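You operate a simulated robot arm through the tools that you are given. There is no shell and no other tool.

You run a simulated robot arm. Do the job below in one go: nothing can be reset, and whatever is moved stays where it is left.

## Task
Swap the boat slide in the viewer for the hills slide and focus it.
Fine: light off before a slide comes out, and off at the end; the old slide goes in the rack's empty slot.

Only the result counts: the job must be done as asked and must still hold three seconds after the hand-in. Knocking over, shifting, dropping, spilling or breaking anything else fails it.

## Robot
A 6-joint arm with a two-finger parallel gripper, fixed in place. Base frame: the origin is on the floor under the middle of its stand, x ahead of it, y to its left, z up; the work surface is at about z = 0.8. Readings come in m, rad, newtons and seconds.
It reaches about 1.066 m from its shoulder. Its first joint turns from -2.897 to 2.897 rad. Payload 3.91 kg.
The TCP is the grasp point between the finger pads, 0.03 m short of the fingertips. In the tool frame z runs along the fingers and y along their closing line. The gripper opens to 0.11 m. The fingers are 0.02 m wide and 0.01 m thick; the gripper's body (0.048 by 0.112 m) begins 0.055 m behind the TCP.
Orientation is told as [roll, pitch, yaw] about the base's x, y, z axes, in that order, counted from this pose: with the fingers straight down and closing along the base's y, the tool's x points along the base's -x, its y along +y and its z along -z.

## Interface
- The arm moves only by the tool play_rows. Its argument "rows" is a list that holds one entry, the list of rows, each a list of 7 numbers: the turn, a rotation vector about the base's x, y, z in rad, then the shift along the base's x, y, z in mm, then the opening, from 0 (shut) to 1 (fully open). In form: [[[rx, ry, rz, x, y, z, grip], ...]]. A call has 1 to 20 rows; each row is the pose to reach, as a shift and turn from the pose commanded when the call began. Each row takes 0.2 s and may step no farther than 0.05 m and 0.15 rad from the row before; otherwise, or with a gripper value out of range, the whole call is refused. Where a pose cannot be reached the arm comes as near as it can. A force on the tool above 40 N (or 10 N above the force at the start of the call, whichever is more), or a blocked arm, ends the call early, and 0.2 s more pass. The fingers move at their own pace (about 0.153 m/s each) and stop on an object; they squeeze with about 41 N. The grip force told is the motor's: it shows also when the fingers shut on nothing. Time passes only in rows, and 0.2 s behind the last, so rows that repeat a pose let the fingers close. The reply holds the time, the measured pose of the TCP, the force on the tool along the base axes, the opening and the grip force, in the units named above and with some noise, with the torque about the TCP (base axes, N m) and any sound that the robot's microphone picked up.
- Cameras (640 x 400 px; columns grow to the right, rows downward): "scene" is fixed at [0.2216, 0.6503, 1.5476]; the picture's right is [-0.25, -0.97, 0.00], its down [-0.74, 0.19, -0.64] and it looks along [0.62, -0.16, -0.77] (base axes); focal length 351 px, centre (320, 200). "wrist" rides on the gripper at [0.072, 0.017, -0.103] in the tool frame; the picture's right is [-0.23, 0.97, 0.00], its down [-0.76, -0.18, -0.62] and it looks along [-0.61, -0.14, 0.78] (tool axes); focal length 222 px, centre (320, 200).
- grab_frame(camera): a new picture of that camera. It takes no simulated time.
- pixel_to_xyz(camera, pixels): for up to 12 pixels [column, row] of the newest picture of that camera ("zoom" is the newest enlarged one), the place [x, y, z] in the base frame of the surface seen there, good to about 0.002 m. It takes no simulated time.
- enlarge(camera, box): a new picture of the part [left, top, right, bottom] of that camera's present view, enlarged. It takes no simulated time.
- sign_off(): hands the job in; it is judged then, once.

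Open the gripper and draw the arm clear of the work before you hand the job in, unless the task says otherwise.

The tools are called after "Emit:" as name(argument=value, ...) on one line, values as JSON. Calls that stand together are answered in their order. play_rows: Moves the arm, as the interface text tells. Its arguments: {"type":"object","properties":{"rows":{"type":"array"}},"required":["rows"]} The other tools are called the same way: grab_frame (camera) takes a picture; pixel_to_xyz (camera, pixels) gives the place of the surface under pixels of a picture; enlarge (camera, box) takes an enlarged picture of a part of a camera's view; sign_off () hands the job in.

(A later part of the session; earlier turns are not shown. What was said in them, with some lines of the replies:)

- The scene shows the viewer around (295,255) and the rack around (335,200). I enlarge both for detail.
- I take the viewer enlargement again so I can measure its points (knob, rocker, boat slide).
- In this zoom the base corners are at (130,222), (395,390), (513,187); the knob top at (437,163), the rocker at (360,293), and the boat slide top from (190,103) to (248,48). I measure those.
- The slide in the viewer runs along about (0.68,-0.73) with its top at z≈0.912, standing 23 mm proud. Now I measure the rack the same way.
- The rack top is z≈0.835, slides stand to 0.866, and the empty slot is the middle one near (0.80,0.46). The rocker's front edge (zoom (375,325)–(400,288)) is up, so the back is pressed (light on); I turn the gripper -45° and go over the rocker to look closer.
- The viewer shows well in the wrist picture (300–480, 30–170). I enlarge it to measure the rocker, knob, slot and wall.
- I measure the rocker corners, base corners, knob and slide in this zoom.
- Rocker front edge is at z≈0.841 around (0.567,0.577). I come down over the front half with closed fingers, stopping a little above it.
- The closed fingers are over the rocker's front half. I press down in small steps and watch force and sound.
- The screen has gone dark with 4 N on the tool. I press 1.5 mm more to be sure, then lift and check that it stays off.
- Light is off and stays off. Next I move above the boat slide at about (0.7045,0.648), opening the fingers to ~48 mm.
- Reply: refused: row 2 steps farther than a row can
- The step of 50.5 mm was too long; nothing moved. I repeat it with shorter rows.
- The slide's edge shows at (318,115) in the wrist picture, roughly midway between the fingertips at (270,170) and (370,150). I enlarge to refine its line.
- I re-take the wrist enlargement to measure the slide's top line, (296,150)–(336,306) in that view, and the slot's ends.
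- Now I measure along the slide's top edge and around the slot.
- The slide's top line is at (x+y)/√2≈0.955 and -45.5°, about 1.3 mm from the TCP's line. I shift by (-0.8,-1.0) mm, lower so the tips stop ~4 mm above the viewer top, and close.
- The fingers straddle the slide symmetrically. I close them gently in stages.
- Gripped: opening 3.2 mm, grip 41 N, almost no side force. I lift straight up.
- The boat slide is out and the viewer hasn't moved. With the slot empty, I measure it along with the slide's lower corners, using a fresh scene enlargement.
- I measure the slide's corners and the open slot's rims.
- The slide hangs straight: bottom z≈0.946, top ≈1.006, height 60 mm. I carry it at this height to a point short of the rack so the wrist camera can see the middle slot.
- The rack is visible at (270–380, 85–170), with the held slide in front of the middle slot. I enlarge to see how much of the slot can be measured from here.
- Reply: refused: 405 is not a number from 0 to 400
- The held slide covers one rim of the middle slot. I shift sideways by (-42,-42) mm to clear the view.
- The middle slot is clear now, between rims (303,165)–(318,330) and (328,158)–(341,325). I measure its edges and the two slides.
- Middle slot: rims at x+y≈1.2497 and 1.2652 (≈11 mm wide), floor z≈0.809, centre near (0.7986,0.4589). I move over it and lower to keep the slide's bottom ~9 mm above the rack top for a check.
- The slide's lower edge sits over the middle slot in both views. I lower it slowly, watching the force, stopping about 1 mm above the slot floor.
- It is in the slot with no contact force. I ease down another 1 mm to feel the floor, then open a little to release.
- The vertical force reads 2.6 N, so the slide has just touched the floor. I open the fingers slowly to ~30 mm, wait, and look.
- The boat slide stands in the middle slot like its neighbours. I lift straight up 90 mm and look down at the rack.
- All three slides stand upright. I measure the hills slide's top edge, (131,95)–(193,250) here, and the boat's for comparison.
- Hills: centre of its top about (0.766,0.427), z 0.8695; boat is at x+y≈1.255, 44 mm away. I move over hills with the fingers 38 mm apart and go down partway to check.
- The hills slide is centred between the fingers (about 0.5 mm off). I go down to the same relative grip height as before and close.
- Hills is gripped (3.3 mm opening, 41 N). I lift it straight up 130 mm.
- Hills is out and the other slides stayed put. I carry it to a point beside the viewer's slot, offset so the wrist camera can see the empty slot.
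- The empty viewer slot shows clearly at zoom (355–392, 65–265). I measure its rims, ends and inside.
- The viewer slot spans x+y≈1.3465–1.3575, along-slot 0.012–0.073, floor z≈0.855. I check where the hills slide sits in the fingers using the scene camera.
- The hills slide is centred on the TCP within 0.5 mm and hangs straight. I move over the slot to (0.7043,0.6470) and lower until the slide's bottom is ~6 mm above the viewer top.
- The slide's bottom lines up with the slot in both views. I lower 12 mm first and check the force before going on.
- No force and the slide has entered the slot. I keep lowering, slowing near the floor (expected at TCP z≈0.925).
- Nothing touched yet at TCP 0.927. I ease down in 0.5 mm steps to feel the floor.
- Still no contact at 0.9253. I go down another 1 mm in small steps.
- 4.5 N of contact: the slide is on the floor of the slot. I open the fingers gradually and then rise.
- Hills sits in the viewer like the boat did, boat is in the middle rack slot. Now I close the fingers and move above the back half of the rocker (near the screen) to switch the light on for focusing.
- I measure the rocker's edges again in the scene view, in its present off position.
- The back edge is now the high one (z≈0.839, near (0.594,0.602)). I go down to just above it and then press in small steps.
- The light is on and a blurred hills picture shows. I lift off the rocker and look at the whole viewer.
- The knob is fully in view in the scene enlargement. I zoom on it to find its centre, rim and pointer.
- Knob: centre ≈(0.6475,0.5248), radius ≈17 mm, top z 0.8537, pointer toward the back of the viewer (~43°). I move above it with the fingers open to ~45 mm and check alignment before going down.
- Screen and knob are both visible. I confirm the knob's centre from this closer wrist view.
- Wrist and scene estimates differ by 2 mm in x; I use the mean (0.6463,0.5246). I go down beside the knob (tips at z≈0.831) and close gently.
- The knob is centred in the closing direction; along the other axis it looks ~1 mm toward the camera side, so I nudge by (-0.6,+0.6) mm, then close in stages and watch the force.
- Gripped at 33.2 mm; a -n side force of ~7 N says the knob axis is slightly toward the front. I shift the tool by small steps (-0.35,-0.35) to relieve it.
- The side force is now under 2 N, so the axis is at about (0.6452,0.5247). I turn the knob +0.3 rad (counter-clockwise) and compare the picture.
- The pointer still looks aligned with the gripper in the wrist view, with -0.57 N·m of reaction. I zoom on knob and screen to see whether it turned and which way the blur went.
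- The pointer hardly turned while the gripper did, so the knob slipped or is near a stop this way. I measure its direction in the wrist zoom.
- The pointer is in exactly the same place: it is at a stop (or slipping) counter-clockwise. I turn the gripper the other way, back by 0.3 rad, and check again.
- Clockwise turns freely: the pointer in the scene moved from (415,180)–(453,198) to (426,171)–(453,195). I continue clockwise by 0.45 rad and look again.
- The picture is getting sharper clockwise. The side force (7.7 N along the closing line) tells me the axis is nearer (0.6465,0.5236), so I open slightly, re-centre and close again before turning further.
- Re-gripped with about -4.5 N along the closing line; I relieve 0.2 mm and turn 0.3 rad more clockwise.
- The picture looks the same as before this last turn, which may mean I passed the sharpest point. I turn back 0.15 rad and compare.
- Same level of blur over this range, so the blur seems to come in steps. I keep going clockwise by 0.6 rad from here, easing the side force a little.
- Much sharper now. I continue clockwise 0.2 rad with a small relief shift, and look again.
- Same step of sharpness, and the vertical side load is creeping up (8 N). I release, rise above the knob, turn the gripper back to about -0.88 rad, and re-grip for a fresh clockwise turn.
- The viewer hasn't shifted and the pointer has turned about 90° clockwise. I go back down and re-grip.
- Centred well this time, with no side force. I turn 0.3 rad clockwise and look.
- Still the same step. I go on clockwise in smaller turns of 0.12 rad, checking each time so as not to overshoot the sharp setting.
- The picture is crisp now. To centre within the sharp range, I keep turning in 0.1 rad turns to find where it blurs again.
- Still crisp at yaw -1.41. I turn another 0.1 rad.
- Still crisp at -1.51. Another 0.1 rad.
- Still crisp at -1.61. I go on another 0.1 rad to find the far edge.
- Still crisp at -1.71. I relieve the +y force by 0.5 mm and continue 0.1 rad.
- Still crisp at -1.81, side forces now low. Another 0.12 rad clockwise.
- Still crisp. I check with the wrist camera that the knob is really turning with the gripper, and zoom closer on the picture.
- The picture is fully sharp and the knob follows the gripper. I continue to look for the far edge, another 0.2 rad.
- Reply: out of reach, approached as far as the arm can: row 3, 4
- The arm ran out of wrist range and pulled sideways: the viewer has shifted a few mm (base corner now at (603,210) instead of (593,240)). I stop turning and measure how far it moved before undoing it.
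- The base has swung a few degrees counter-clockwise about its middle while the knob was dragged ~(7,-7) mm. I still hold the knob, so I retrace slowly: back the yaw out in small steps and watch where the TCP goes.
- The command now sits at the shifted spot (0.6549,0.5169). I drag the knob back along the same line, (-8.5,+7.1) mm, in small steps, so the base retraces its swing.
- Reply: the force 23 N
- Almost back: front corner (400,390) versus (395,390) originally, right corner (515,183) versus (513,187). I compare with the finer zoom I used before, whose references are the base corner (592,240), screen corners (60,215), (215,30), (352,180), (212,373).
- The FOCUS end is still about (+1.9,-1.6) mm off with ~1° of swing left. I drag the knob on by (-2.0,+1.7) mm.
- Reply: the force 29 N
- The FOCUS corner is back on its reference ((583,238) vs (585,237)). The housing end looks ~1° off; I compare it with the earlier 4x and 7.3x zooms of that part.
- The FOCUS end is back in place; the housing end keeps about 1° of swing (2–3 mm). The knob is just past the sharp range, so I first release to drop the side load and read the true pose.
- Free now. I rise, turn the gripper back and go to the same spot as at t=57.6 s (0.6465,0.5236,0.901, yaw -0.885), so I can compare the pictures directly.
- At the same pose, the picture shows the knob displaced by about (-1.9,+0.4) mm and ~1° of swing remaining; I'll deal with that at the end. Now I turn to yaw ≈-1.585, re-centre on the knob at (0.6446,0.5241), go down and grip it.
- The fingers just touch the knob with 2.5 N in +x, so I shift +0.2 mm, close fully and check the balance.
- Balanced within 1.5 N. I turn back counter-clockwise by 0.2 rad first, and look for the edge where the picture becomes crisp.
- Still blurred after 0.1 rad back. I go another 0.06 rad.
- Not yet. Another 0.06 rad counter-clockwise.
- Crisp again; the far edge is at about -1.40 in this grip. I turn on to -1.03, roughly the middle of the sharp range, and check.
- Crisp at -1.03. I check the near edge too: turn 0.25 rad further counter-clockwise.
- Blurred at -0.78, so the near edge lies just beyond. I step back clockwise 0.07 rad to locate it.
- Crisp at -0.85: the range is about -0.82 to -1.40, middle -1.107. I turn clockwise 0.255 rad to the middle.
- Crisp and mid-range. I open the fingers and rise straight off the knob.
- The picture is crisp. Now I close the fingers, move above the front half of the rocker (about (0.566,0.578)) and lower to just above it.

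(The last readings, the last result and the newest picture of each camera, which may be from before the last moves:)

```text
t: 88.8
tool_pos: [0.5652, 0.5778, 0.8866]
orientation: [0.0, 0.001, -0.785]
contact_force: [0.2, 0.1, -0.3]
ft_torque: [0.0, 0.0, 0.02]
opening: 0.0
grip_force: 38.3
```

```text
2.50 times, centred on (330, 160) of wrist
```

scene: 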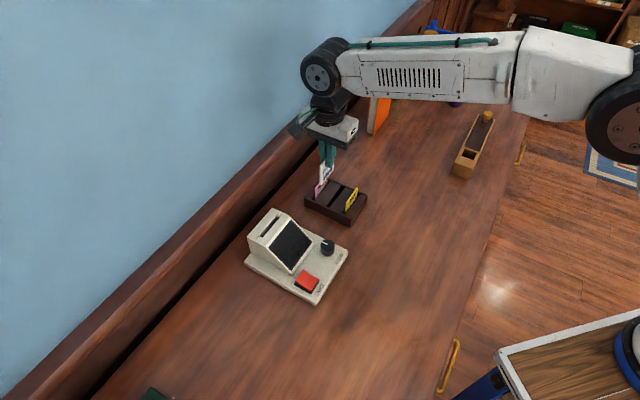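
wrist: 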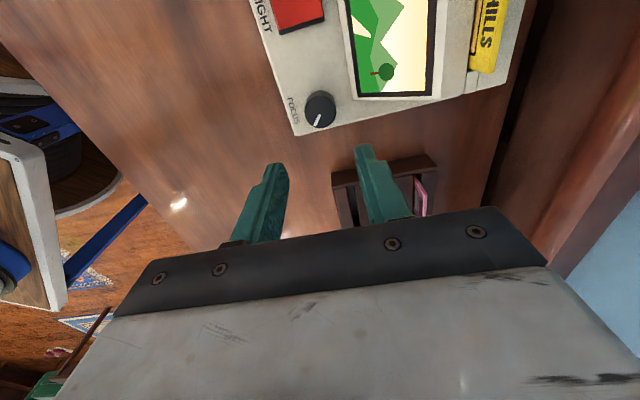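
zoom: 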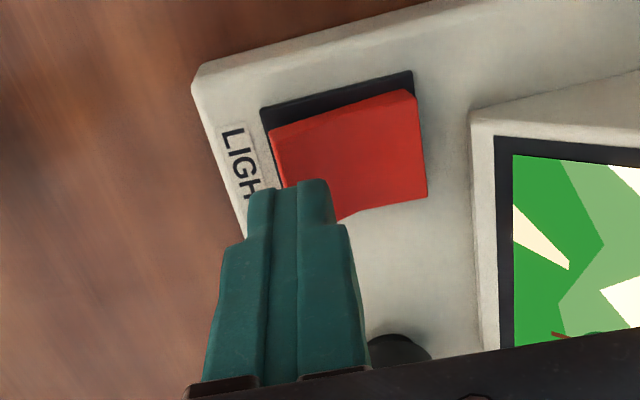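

The closed fingers are over the rocker's front edge. I press down in small steps.

Emit:
play_rows(rows=[[[0, 0, 0, 0, 0, -8, 0], [0, 0, 0, 0, 0, -13, 0], [0, 0, 0, 0, 0, -15, 0], [0, 0, 0, 0, 0, -17, 0], [0, 0, 0, 0, 0, -19, 0], [0, 0, 0, 0, 0, -20.5, 0], [0, 0, 0, 0, 0, -21.5, 0]]])

Emit:
grab_frame(camera="wrist")

```text
t: 90.4
tool_pos: [0.5673, 0.5782, 0.8655]
orientation: [0.001, 0.0, -0.786]
contact_force: [0.5, -2.5, 8.5]
ft_torque: [-0.08, 0.03, -0.01]
opening: 0.0
grip_force: 37.5
```

```text
taken
```

wrist: 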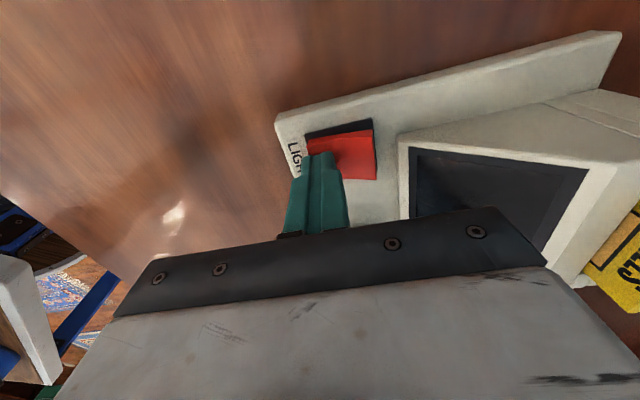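

The screen is dark again. I press 1 mm more to be sure it has latched, then rise to the same reference pose I had at t=6.4 s (0.569,0.580,0.9945) to compare the viewer's position.

Emit:
play_rows(rows=[[[0, 0, 0, 0, 0, -1, 0], [0, 0, 0, 0, 0, 10, 0], [0, 0, 0, 1.5, 0.7, 45, 0], [0, 0, 0, 3.0, 1.4, 90, 0], [0, 0, 0, 3.0, 1.4, 131, 0], [0, 0, 0, 3.0, 1.4, 131, 0], [0, 0, 0, 3.0, 1.4, 131, 0]]])

Emit:
enlarge(camera="wrist", box=[290, 15, 530, 195])

Emit:
enlarge(camera="scene", box=[240, 200, 352, 308])

```text
t: 92.0
tool_pos: [0.5697, 0.5795, 0.9943]
orientation: [0.001, 0.0, -0.786]
contact_force: [0.3, 0.2, 0.5]
ft_torque: [-0.05, -0.03, 0.02]
opening: 0.0
grip_force: 37.6
```

```text
2.22 times, centred on (410, 105) of wrist
```

zoom: 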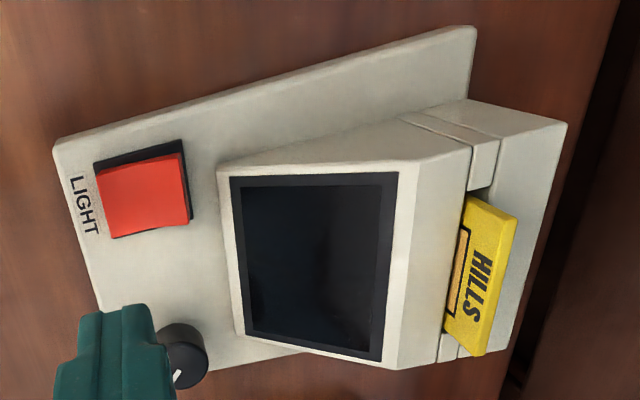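

```text
3.70 times, centred on (296, 254) of scene
```

zoom: 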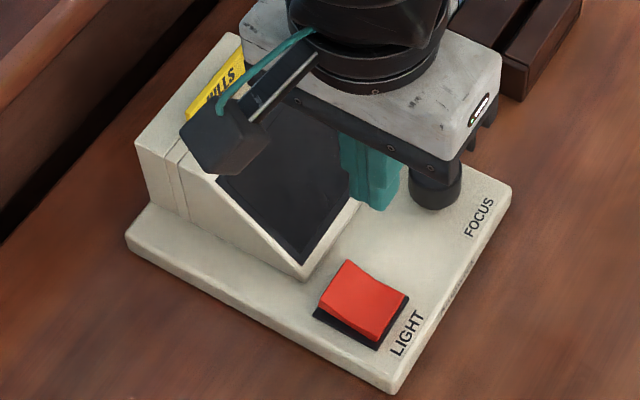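

The light is off. Compared with the t=6.4 s pictures, the viewer sits about 3–4 mm toward (-x,+y) and ~1° counter-clockwise of where it started. I'll nudge it back gently from its left edge: go to a point outside that edge, closed fingers, and look before touching.

Emit:
play_rows(rows=[[[0, 0, 0, 13, 38, 0, 0], [0, 0, 0, 26, 76, 0, 0], [0, 0, 0, 38.8, 113.2, 0, 0], [0, 0, 0, 38.8, 113.2, -40, 0], [0, 0, 0, 38.8, 113.2, -80, 0], [0, 0, 0, 38.8, 113.2, -115, 0], [0, 0, 0, 38.8, 113.2, -115, 0]]])

Emit:
enlarge(camera="scene", box=[230, 190, 360, 310])

Emit:
grab_frame(camera="wrist")

```text
t: 93.6
tool_pos: [0.6082, 0.6924, 0.8796]
orientation: [-0.001, -0.001, -0.785]
contact_force: [-0.5, 0.9, 0.3]
ft_torque: [0.0, 0.01, -0.02]
opening: 0.0
grip_force: 37.6
```

```text
3.33 times, centred on (295, 250) of scene
```

zoom: 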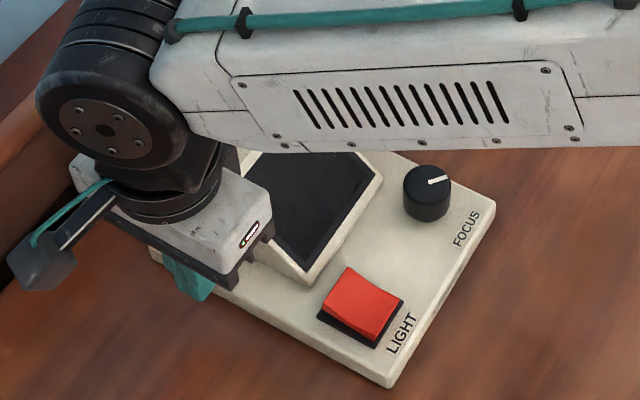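

```text
taken
```

wrist: 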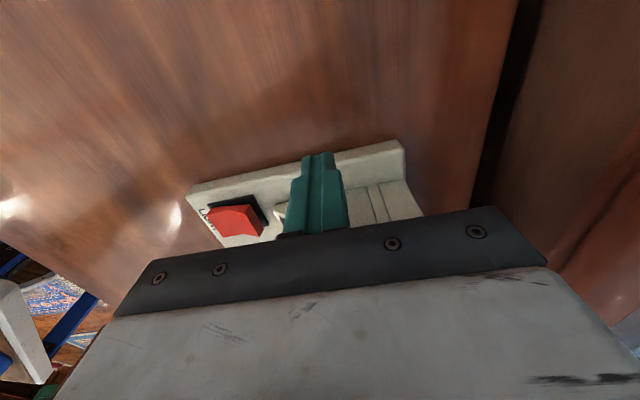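

I measure the base's left edge on both sides of the fingertips in this wrist view before going lower.

Emit:
enlarge(camera="wrist", box=[180, 110, 440, 240])

```text
2.46 times, centred on (310, 175) of wrist
```

zoom: 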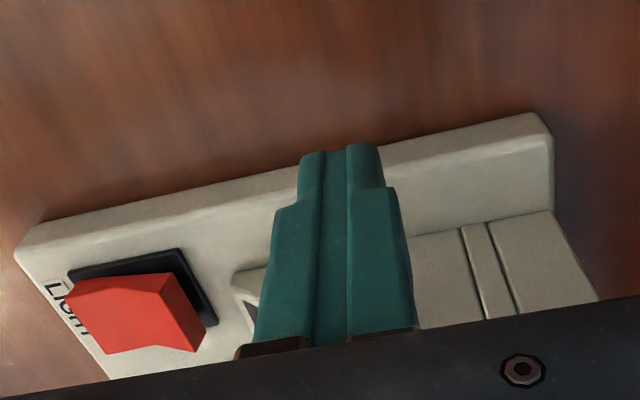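

Emit:
pixel_to_xyz(camera="zoom", pixels=[[60, 236], [120, 225], [180, 212], [240, 198], [285, 188], [400, 165], [450, 152], [500, 139], [540, 130], [350, 150], [320, 158], [250, 180]])

```text
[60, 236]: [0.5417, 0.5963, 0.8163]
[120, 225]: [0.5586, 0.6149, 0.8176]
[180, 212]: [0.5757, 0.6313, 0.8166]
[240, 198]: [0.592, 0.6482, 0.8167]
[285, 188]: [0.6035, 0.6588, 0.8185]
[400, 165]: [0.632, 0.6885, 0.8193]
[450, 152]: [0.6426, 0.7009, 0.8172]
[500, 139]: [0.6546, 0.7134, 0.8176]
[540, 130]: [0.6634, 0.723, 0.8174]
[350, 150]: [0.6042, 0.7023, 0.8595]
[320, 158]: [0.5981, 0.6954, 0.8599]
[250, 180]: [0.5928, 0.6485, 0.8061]
```

The edge near the fingers is at (x−y)/√2≈-0.041; the tips end at -0.050, so there's 9 mm clearance. I lower to TCP z 0.836 and approach the edge in 1 mm steps until I feel contact.

Emit:
play_rows(rows=[[[0, 0, 0, 0, 0, -22, 0], [0, 0, 0, 0, 0, -43, 0], [0, 0, 0, 2.1, -2.1, -43, 0], [0, 0, 0, 4.2, -4.2, -43, 0], [0, 0, 0, 5.0, -5.0, -43, 0], [0, 0, 0, 5.0, -5.0, -43, 0]]])

```text
t: 95.0
tool_pos: [0.6138, 0.6879, 0.8355]
orientation: [0.001, 0.0, -0.787]
contact_force: [-0.2, -1.0, 1.0]
ft_torque: [-0.02, -0.02, -0.03]
opening: 0.0
grip_force: 37.5
```

No contact yet. I continue in 0.5 mm steps.

Emit:
play_rows(rows=[[[0, 0, 0, 0.4, -0.4, 0, 0], [0, 0, 0, 0.8, -0.8, 0, 0], [0, 0, 0, 1.2, -1.2, 0, 0], [0, 0, 0, 1.2, -1.2, 0, 0]]])

Emit:
grab_frame(camera="wrist")

```text
t: 96.0
tool_pos: [0.6136, 0.6879, 0.8366]
orientation: [0.0, 0.0, -0.786]
contact_force: [-0.3, 1.2, -0.1]
ft_torque: [0.03, -0.01, 0.01]
opening: 0.0
grip_force: 37.4
```

```text
taken
```

wrist: 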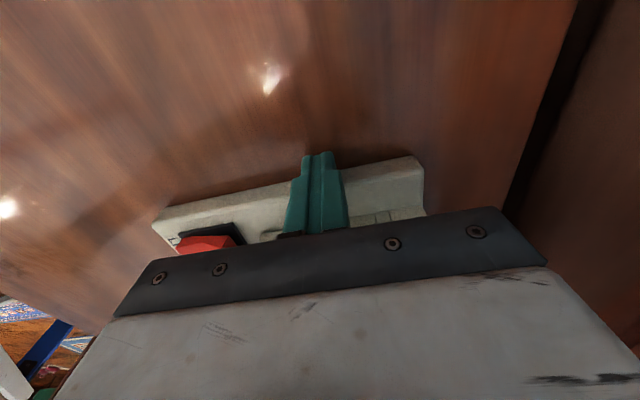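

About at contact (force ~1 N). I push on in 0.4 mm steps and watch the force build.

Emit:
play_rows(rows=[[[0, 0, 0, 0.4, -0.4, 0, 0], [0, 0, 0, 0.8, -0.8, 0, 0], [0, 0, 0, 0.8, -0.8, 0, 0]]])

```text
t: 96.8
tool_pos: [0.6155, 0.686, 0.8368]
orientation: [0.001, 0.0, -0.785]
contact_force: [-2.9, 2.8, 0.8]
ft_torque: [0.08, 0.03, 0.02]
opening: 0.0001
grip_force: 37.2
```

Contact at 4 N. I push 2 mm along the edge normal in small steps, then compare pictures.

Emit:
play_rows(rows=[[[0, 0, 0, 0.4, -0.4, 0, 0], [0, 0, 0, 0.8, -0.8, 0, 0], [0, 0, 0, 1.2, -1.2, 0, 0], [0, 0, 0, 1.6, -1.6, 0, 0], [0, 0, 0, 1.6, -1.6, 0, 0]]])

Emit:
enlarge(camera="scene", box=[240, 200, 352, 308])

Emit:
enlarge(camera="scene", box=[305, 230, 345, 265])

```text
t: 98.0
tool_pos: [0.6169, 0.685, 0.8379]
orientation: [-0.001, 0.0, -0.784]
contact_force: [-7.4, 6.9, 3.7]
ft_torque: [0.03, 0.19, 0.02]
opening: 0.0
grip_force: 37.6
```

```text
3.70 times, centred on (296, 254) of scene
```

zoom: 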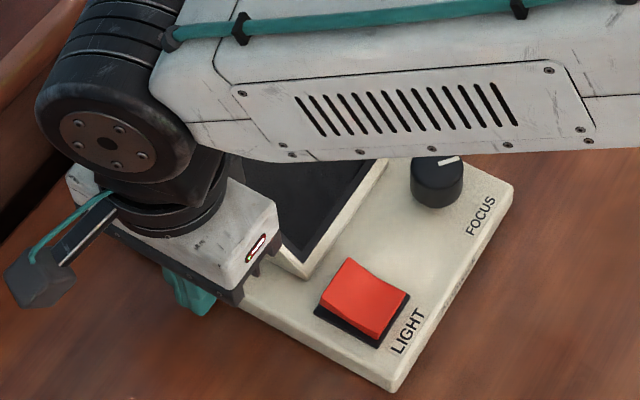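

```text
11.43 times, centred on (325, 248) of scene
```

zoom: 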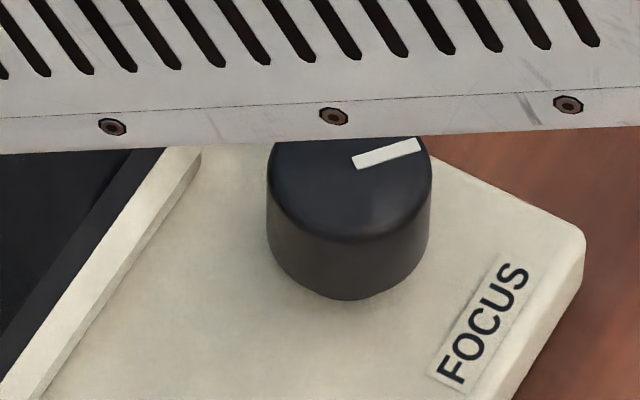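

The FOCUS corner (584,235), knob and text now match their original positions. I back off from the edge, rise, and check the housing end.

Emit:
play_rows(rows=[[[0, 0, 0, -3, 3, 0, 0], [0, 0, 0, -10, 10, 0, 0], [0, 0, 0, -10, 10, 45, 0], [0, 0, 0, -10, 10, 90, 0], [0, 0, 0, -10, 10, 135, 0], [0, 0, 0, -10, 10, 160, 0], [0, 0, 0, -20, -30, 160, 0], [0, 0, 0, -30, -70, 160, 0], [0, 0, 0, -37.4, -104.6, 159.5, 0], [0, 0, 0, -37.4, -104.6, 159.5, 0]]])

Emit:
enlarge(camera="wrist", box=[290, 15, 530, 195])

Emit:
enlarge(camera="scene", box=[240, 200, 352, 308])

```text
t: 100.2
tool_pos: [0.5809, 0.5788, 0.9967]
orientation: [0.0, 0.0, -0.785]
contact_force: [0.1, -1.0, -0.5]
ft_torque: [0.0, -0.02, 0.0]
opening: 0.0
grip_force: 37.5
```

```text
2.22 times, centred on (410, 105) of wrist
```

zoom: 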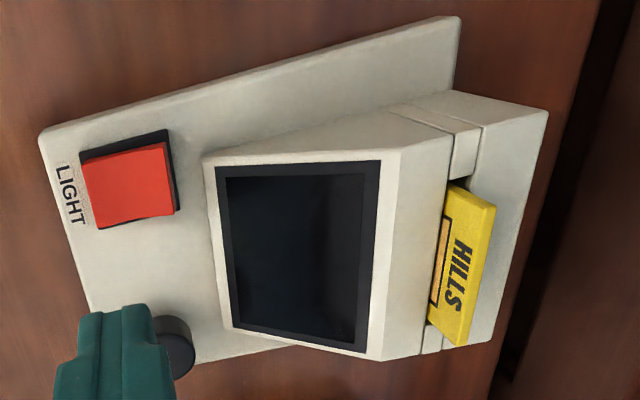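

```text
3.70 times, centred on (296, 254) of scene
```

zoom: 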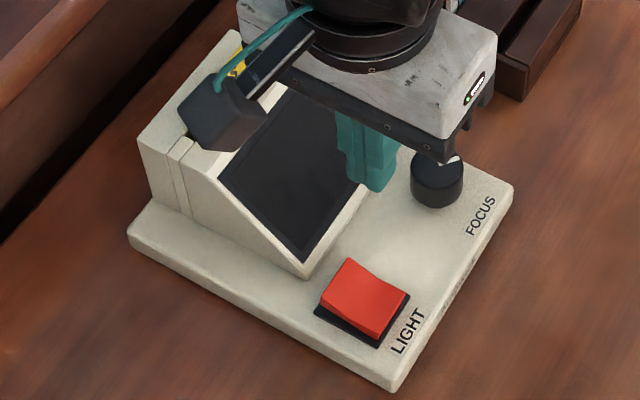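

The light is off and the arm hides part of the view. I withdraw to the starting pose, opening the gripper, so I can compare the viewer with the very first pictures.

Emit:
play_rows(rows=[[[0, 0, 0, 0, 0, 40, 0], [0, 0, 0.1, -10, -24, 70, 0.2], [0, 0, 0.2, -22, -50, 95, 0.5], [0, 0, 0.3, -34, -76, 115, 0.8], [0, 0, 0.42, -46, -102, 130, 1], [0, 0, 0.54, -58, -130, 138, 1], [0, 0, 0.66, -70, -158, 140, 1], [0, 0, 0.785, -86, -190, 140, 1], [0, 0, 0.785, -86, -190, 140, 1]]])

Emit:
enlarge(camera="scene", box=[240, 200, 352, 308])

Emit:
enlarge(camera="scene", box=[230, 190, 370, 310])

Emit:
grab_frame(camera="scene")

```text
t: 102.2
tool_pos: [0.4937, 0.3894, 1.1355]
orientation: [0.0, -0.001, -0.001]
contact_force: [0.3, 1.4, -0.2]
ft_torque: [-0.03, 0.01, 0.0]
opening: 0.1099
grip_force: 0.0
```

```text
3.70 times, centred on (296, 254) of scene
```

zoom: 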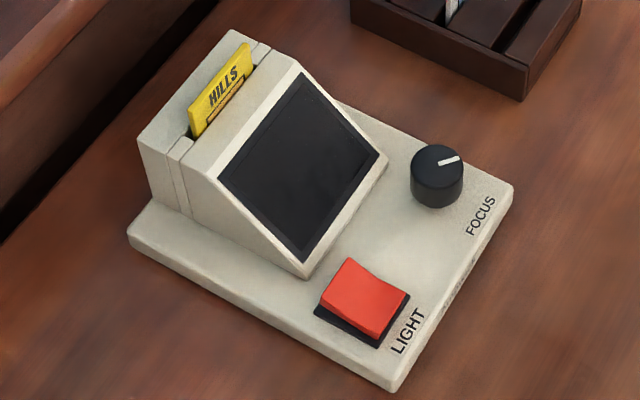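

```text
3.33 times, centred on (300, 250) of scene
```

zoom: 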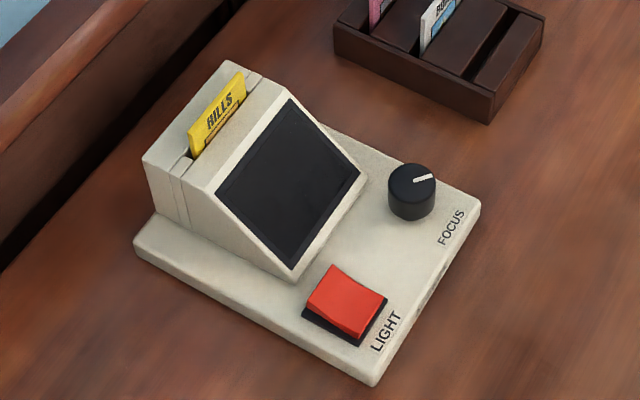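

```text
taken
```

scene: 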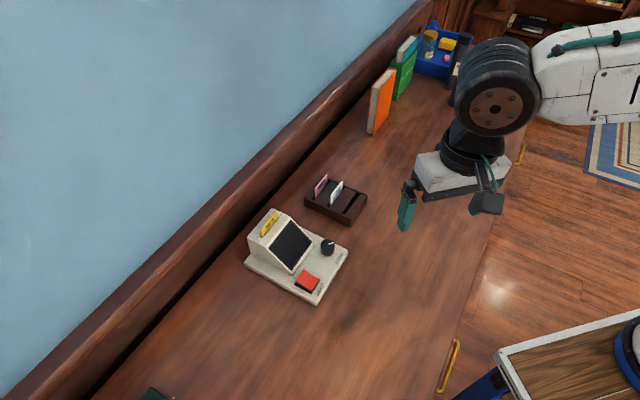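

The viewer now matches the first picture within about a millimetre (left corner (134,240), front (373,385), right (480,200)), the light is off and hills is seated. A last check on the rack and the seated slide.

Emit:
enlarge(camera="scene", box=[295, 165, 375, 230])

Emit:
enlarge(camera="scene", box=[240, 185, 310, 240])

Emit:
pixel_to_xyz(camera="zoom", pixels=[[218, 325], [325, 203], [270, 262], [330, 240], [222, 380], [360, 200], [435, 232]])

```text
6.15 times, centred on (335, 198) of scene
```

zoom: 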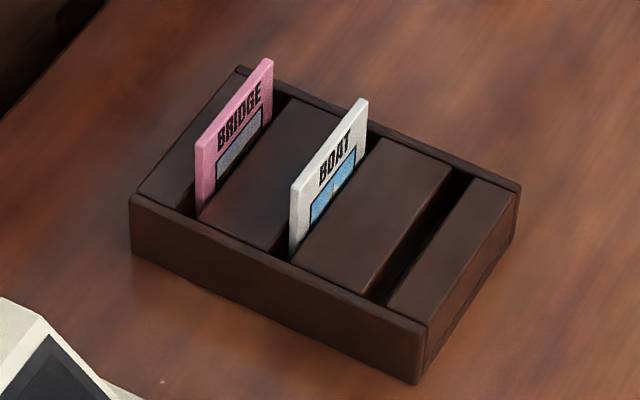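

```text
7.27 times, centred on (275, 212) of scene
```

zoom: 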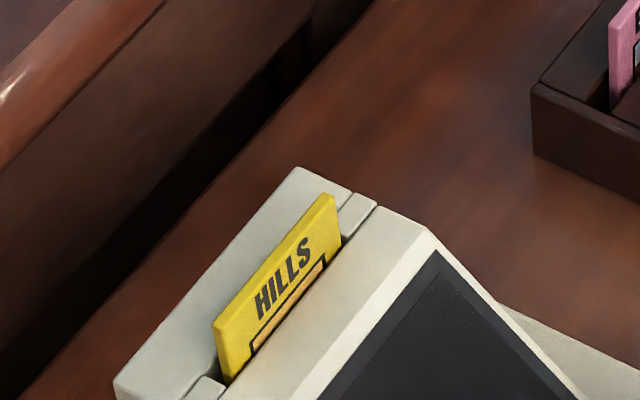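

```text
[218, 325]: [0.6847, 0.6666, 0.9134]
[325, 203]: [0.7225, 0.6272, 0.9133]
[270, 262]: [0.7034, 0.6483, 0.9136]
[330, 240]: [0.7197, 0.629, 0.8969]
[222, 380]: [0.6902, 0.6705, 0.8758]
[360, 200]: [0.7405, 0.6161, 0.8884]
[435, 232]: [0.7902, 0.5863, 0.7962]
```

Hills sits at the boat's former position and height (top z≈0.913), boat is in the middle slot, the rack is where it was, the light is off, and the arm is clear with its gripper open. I hand the job in.

Emit:
sign_off()

```text
The job is handed in.
```

The hills slide is in the viewer and in focus, the boat slide is in the rack's middle slot (the empty one), and the light is off. I have handed the job in, but the reply didn't say whether it passed.

- **Light:** I switched it off before taking the boat slide out, on again only to focus, and off at the end.
- **Focus:** the picture is crisp, with the knob set to the middle of the range where it stays sharp.
- **Viewer shifted:** while I was turning the knob, the wrist reached its limit. It dragged the viewer about 10 mm at the knob and swung it a few degrees. I pulled and nudged it back, and it now matches the first picture to within about 1 mm.
- **Rack:** it did not move, and the bridge slide was not touched.

The arm is back at its starting pose with the gripper open.
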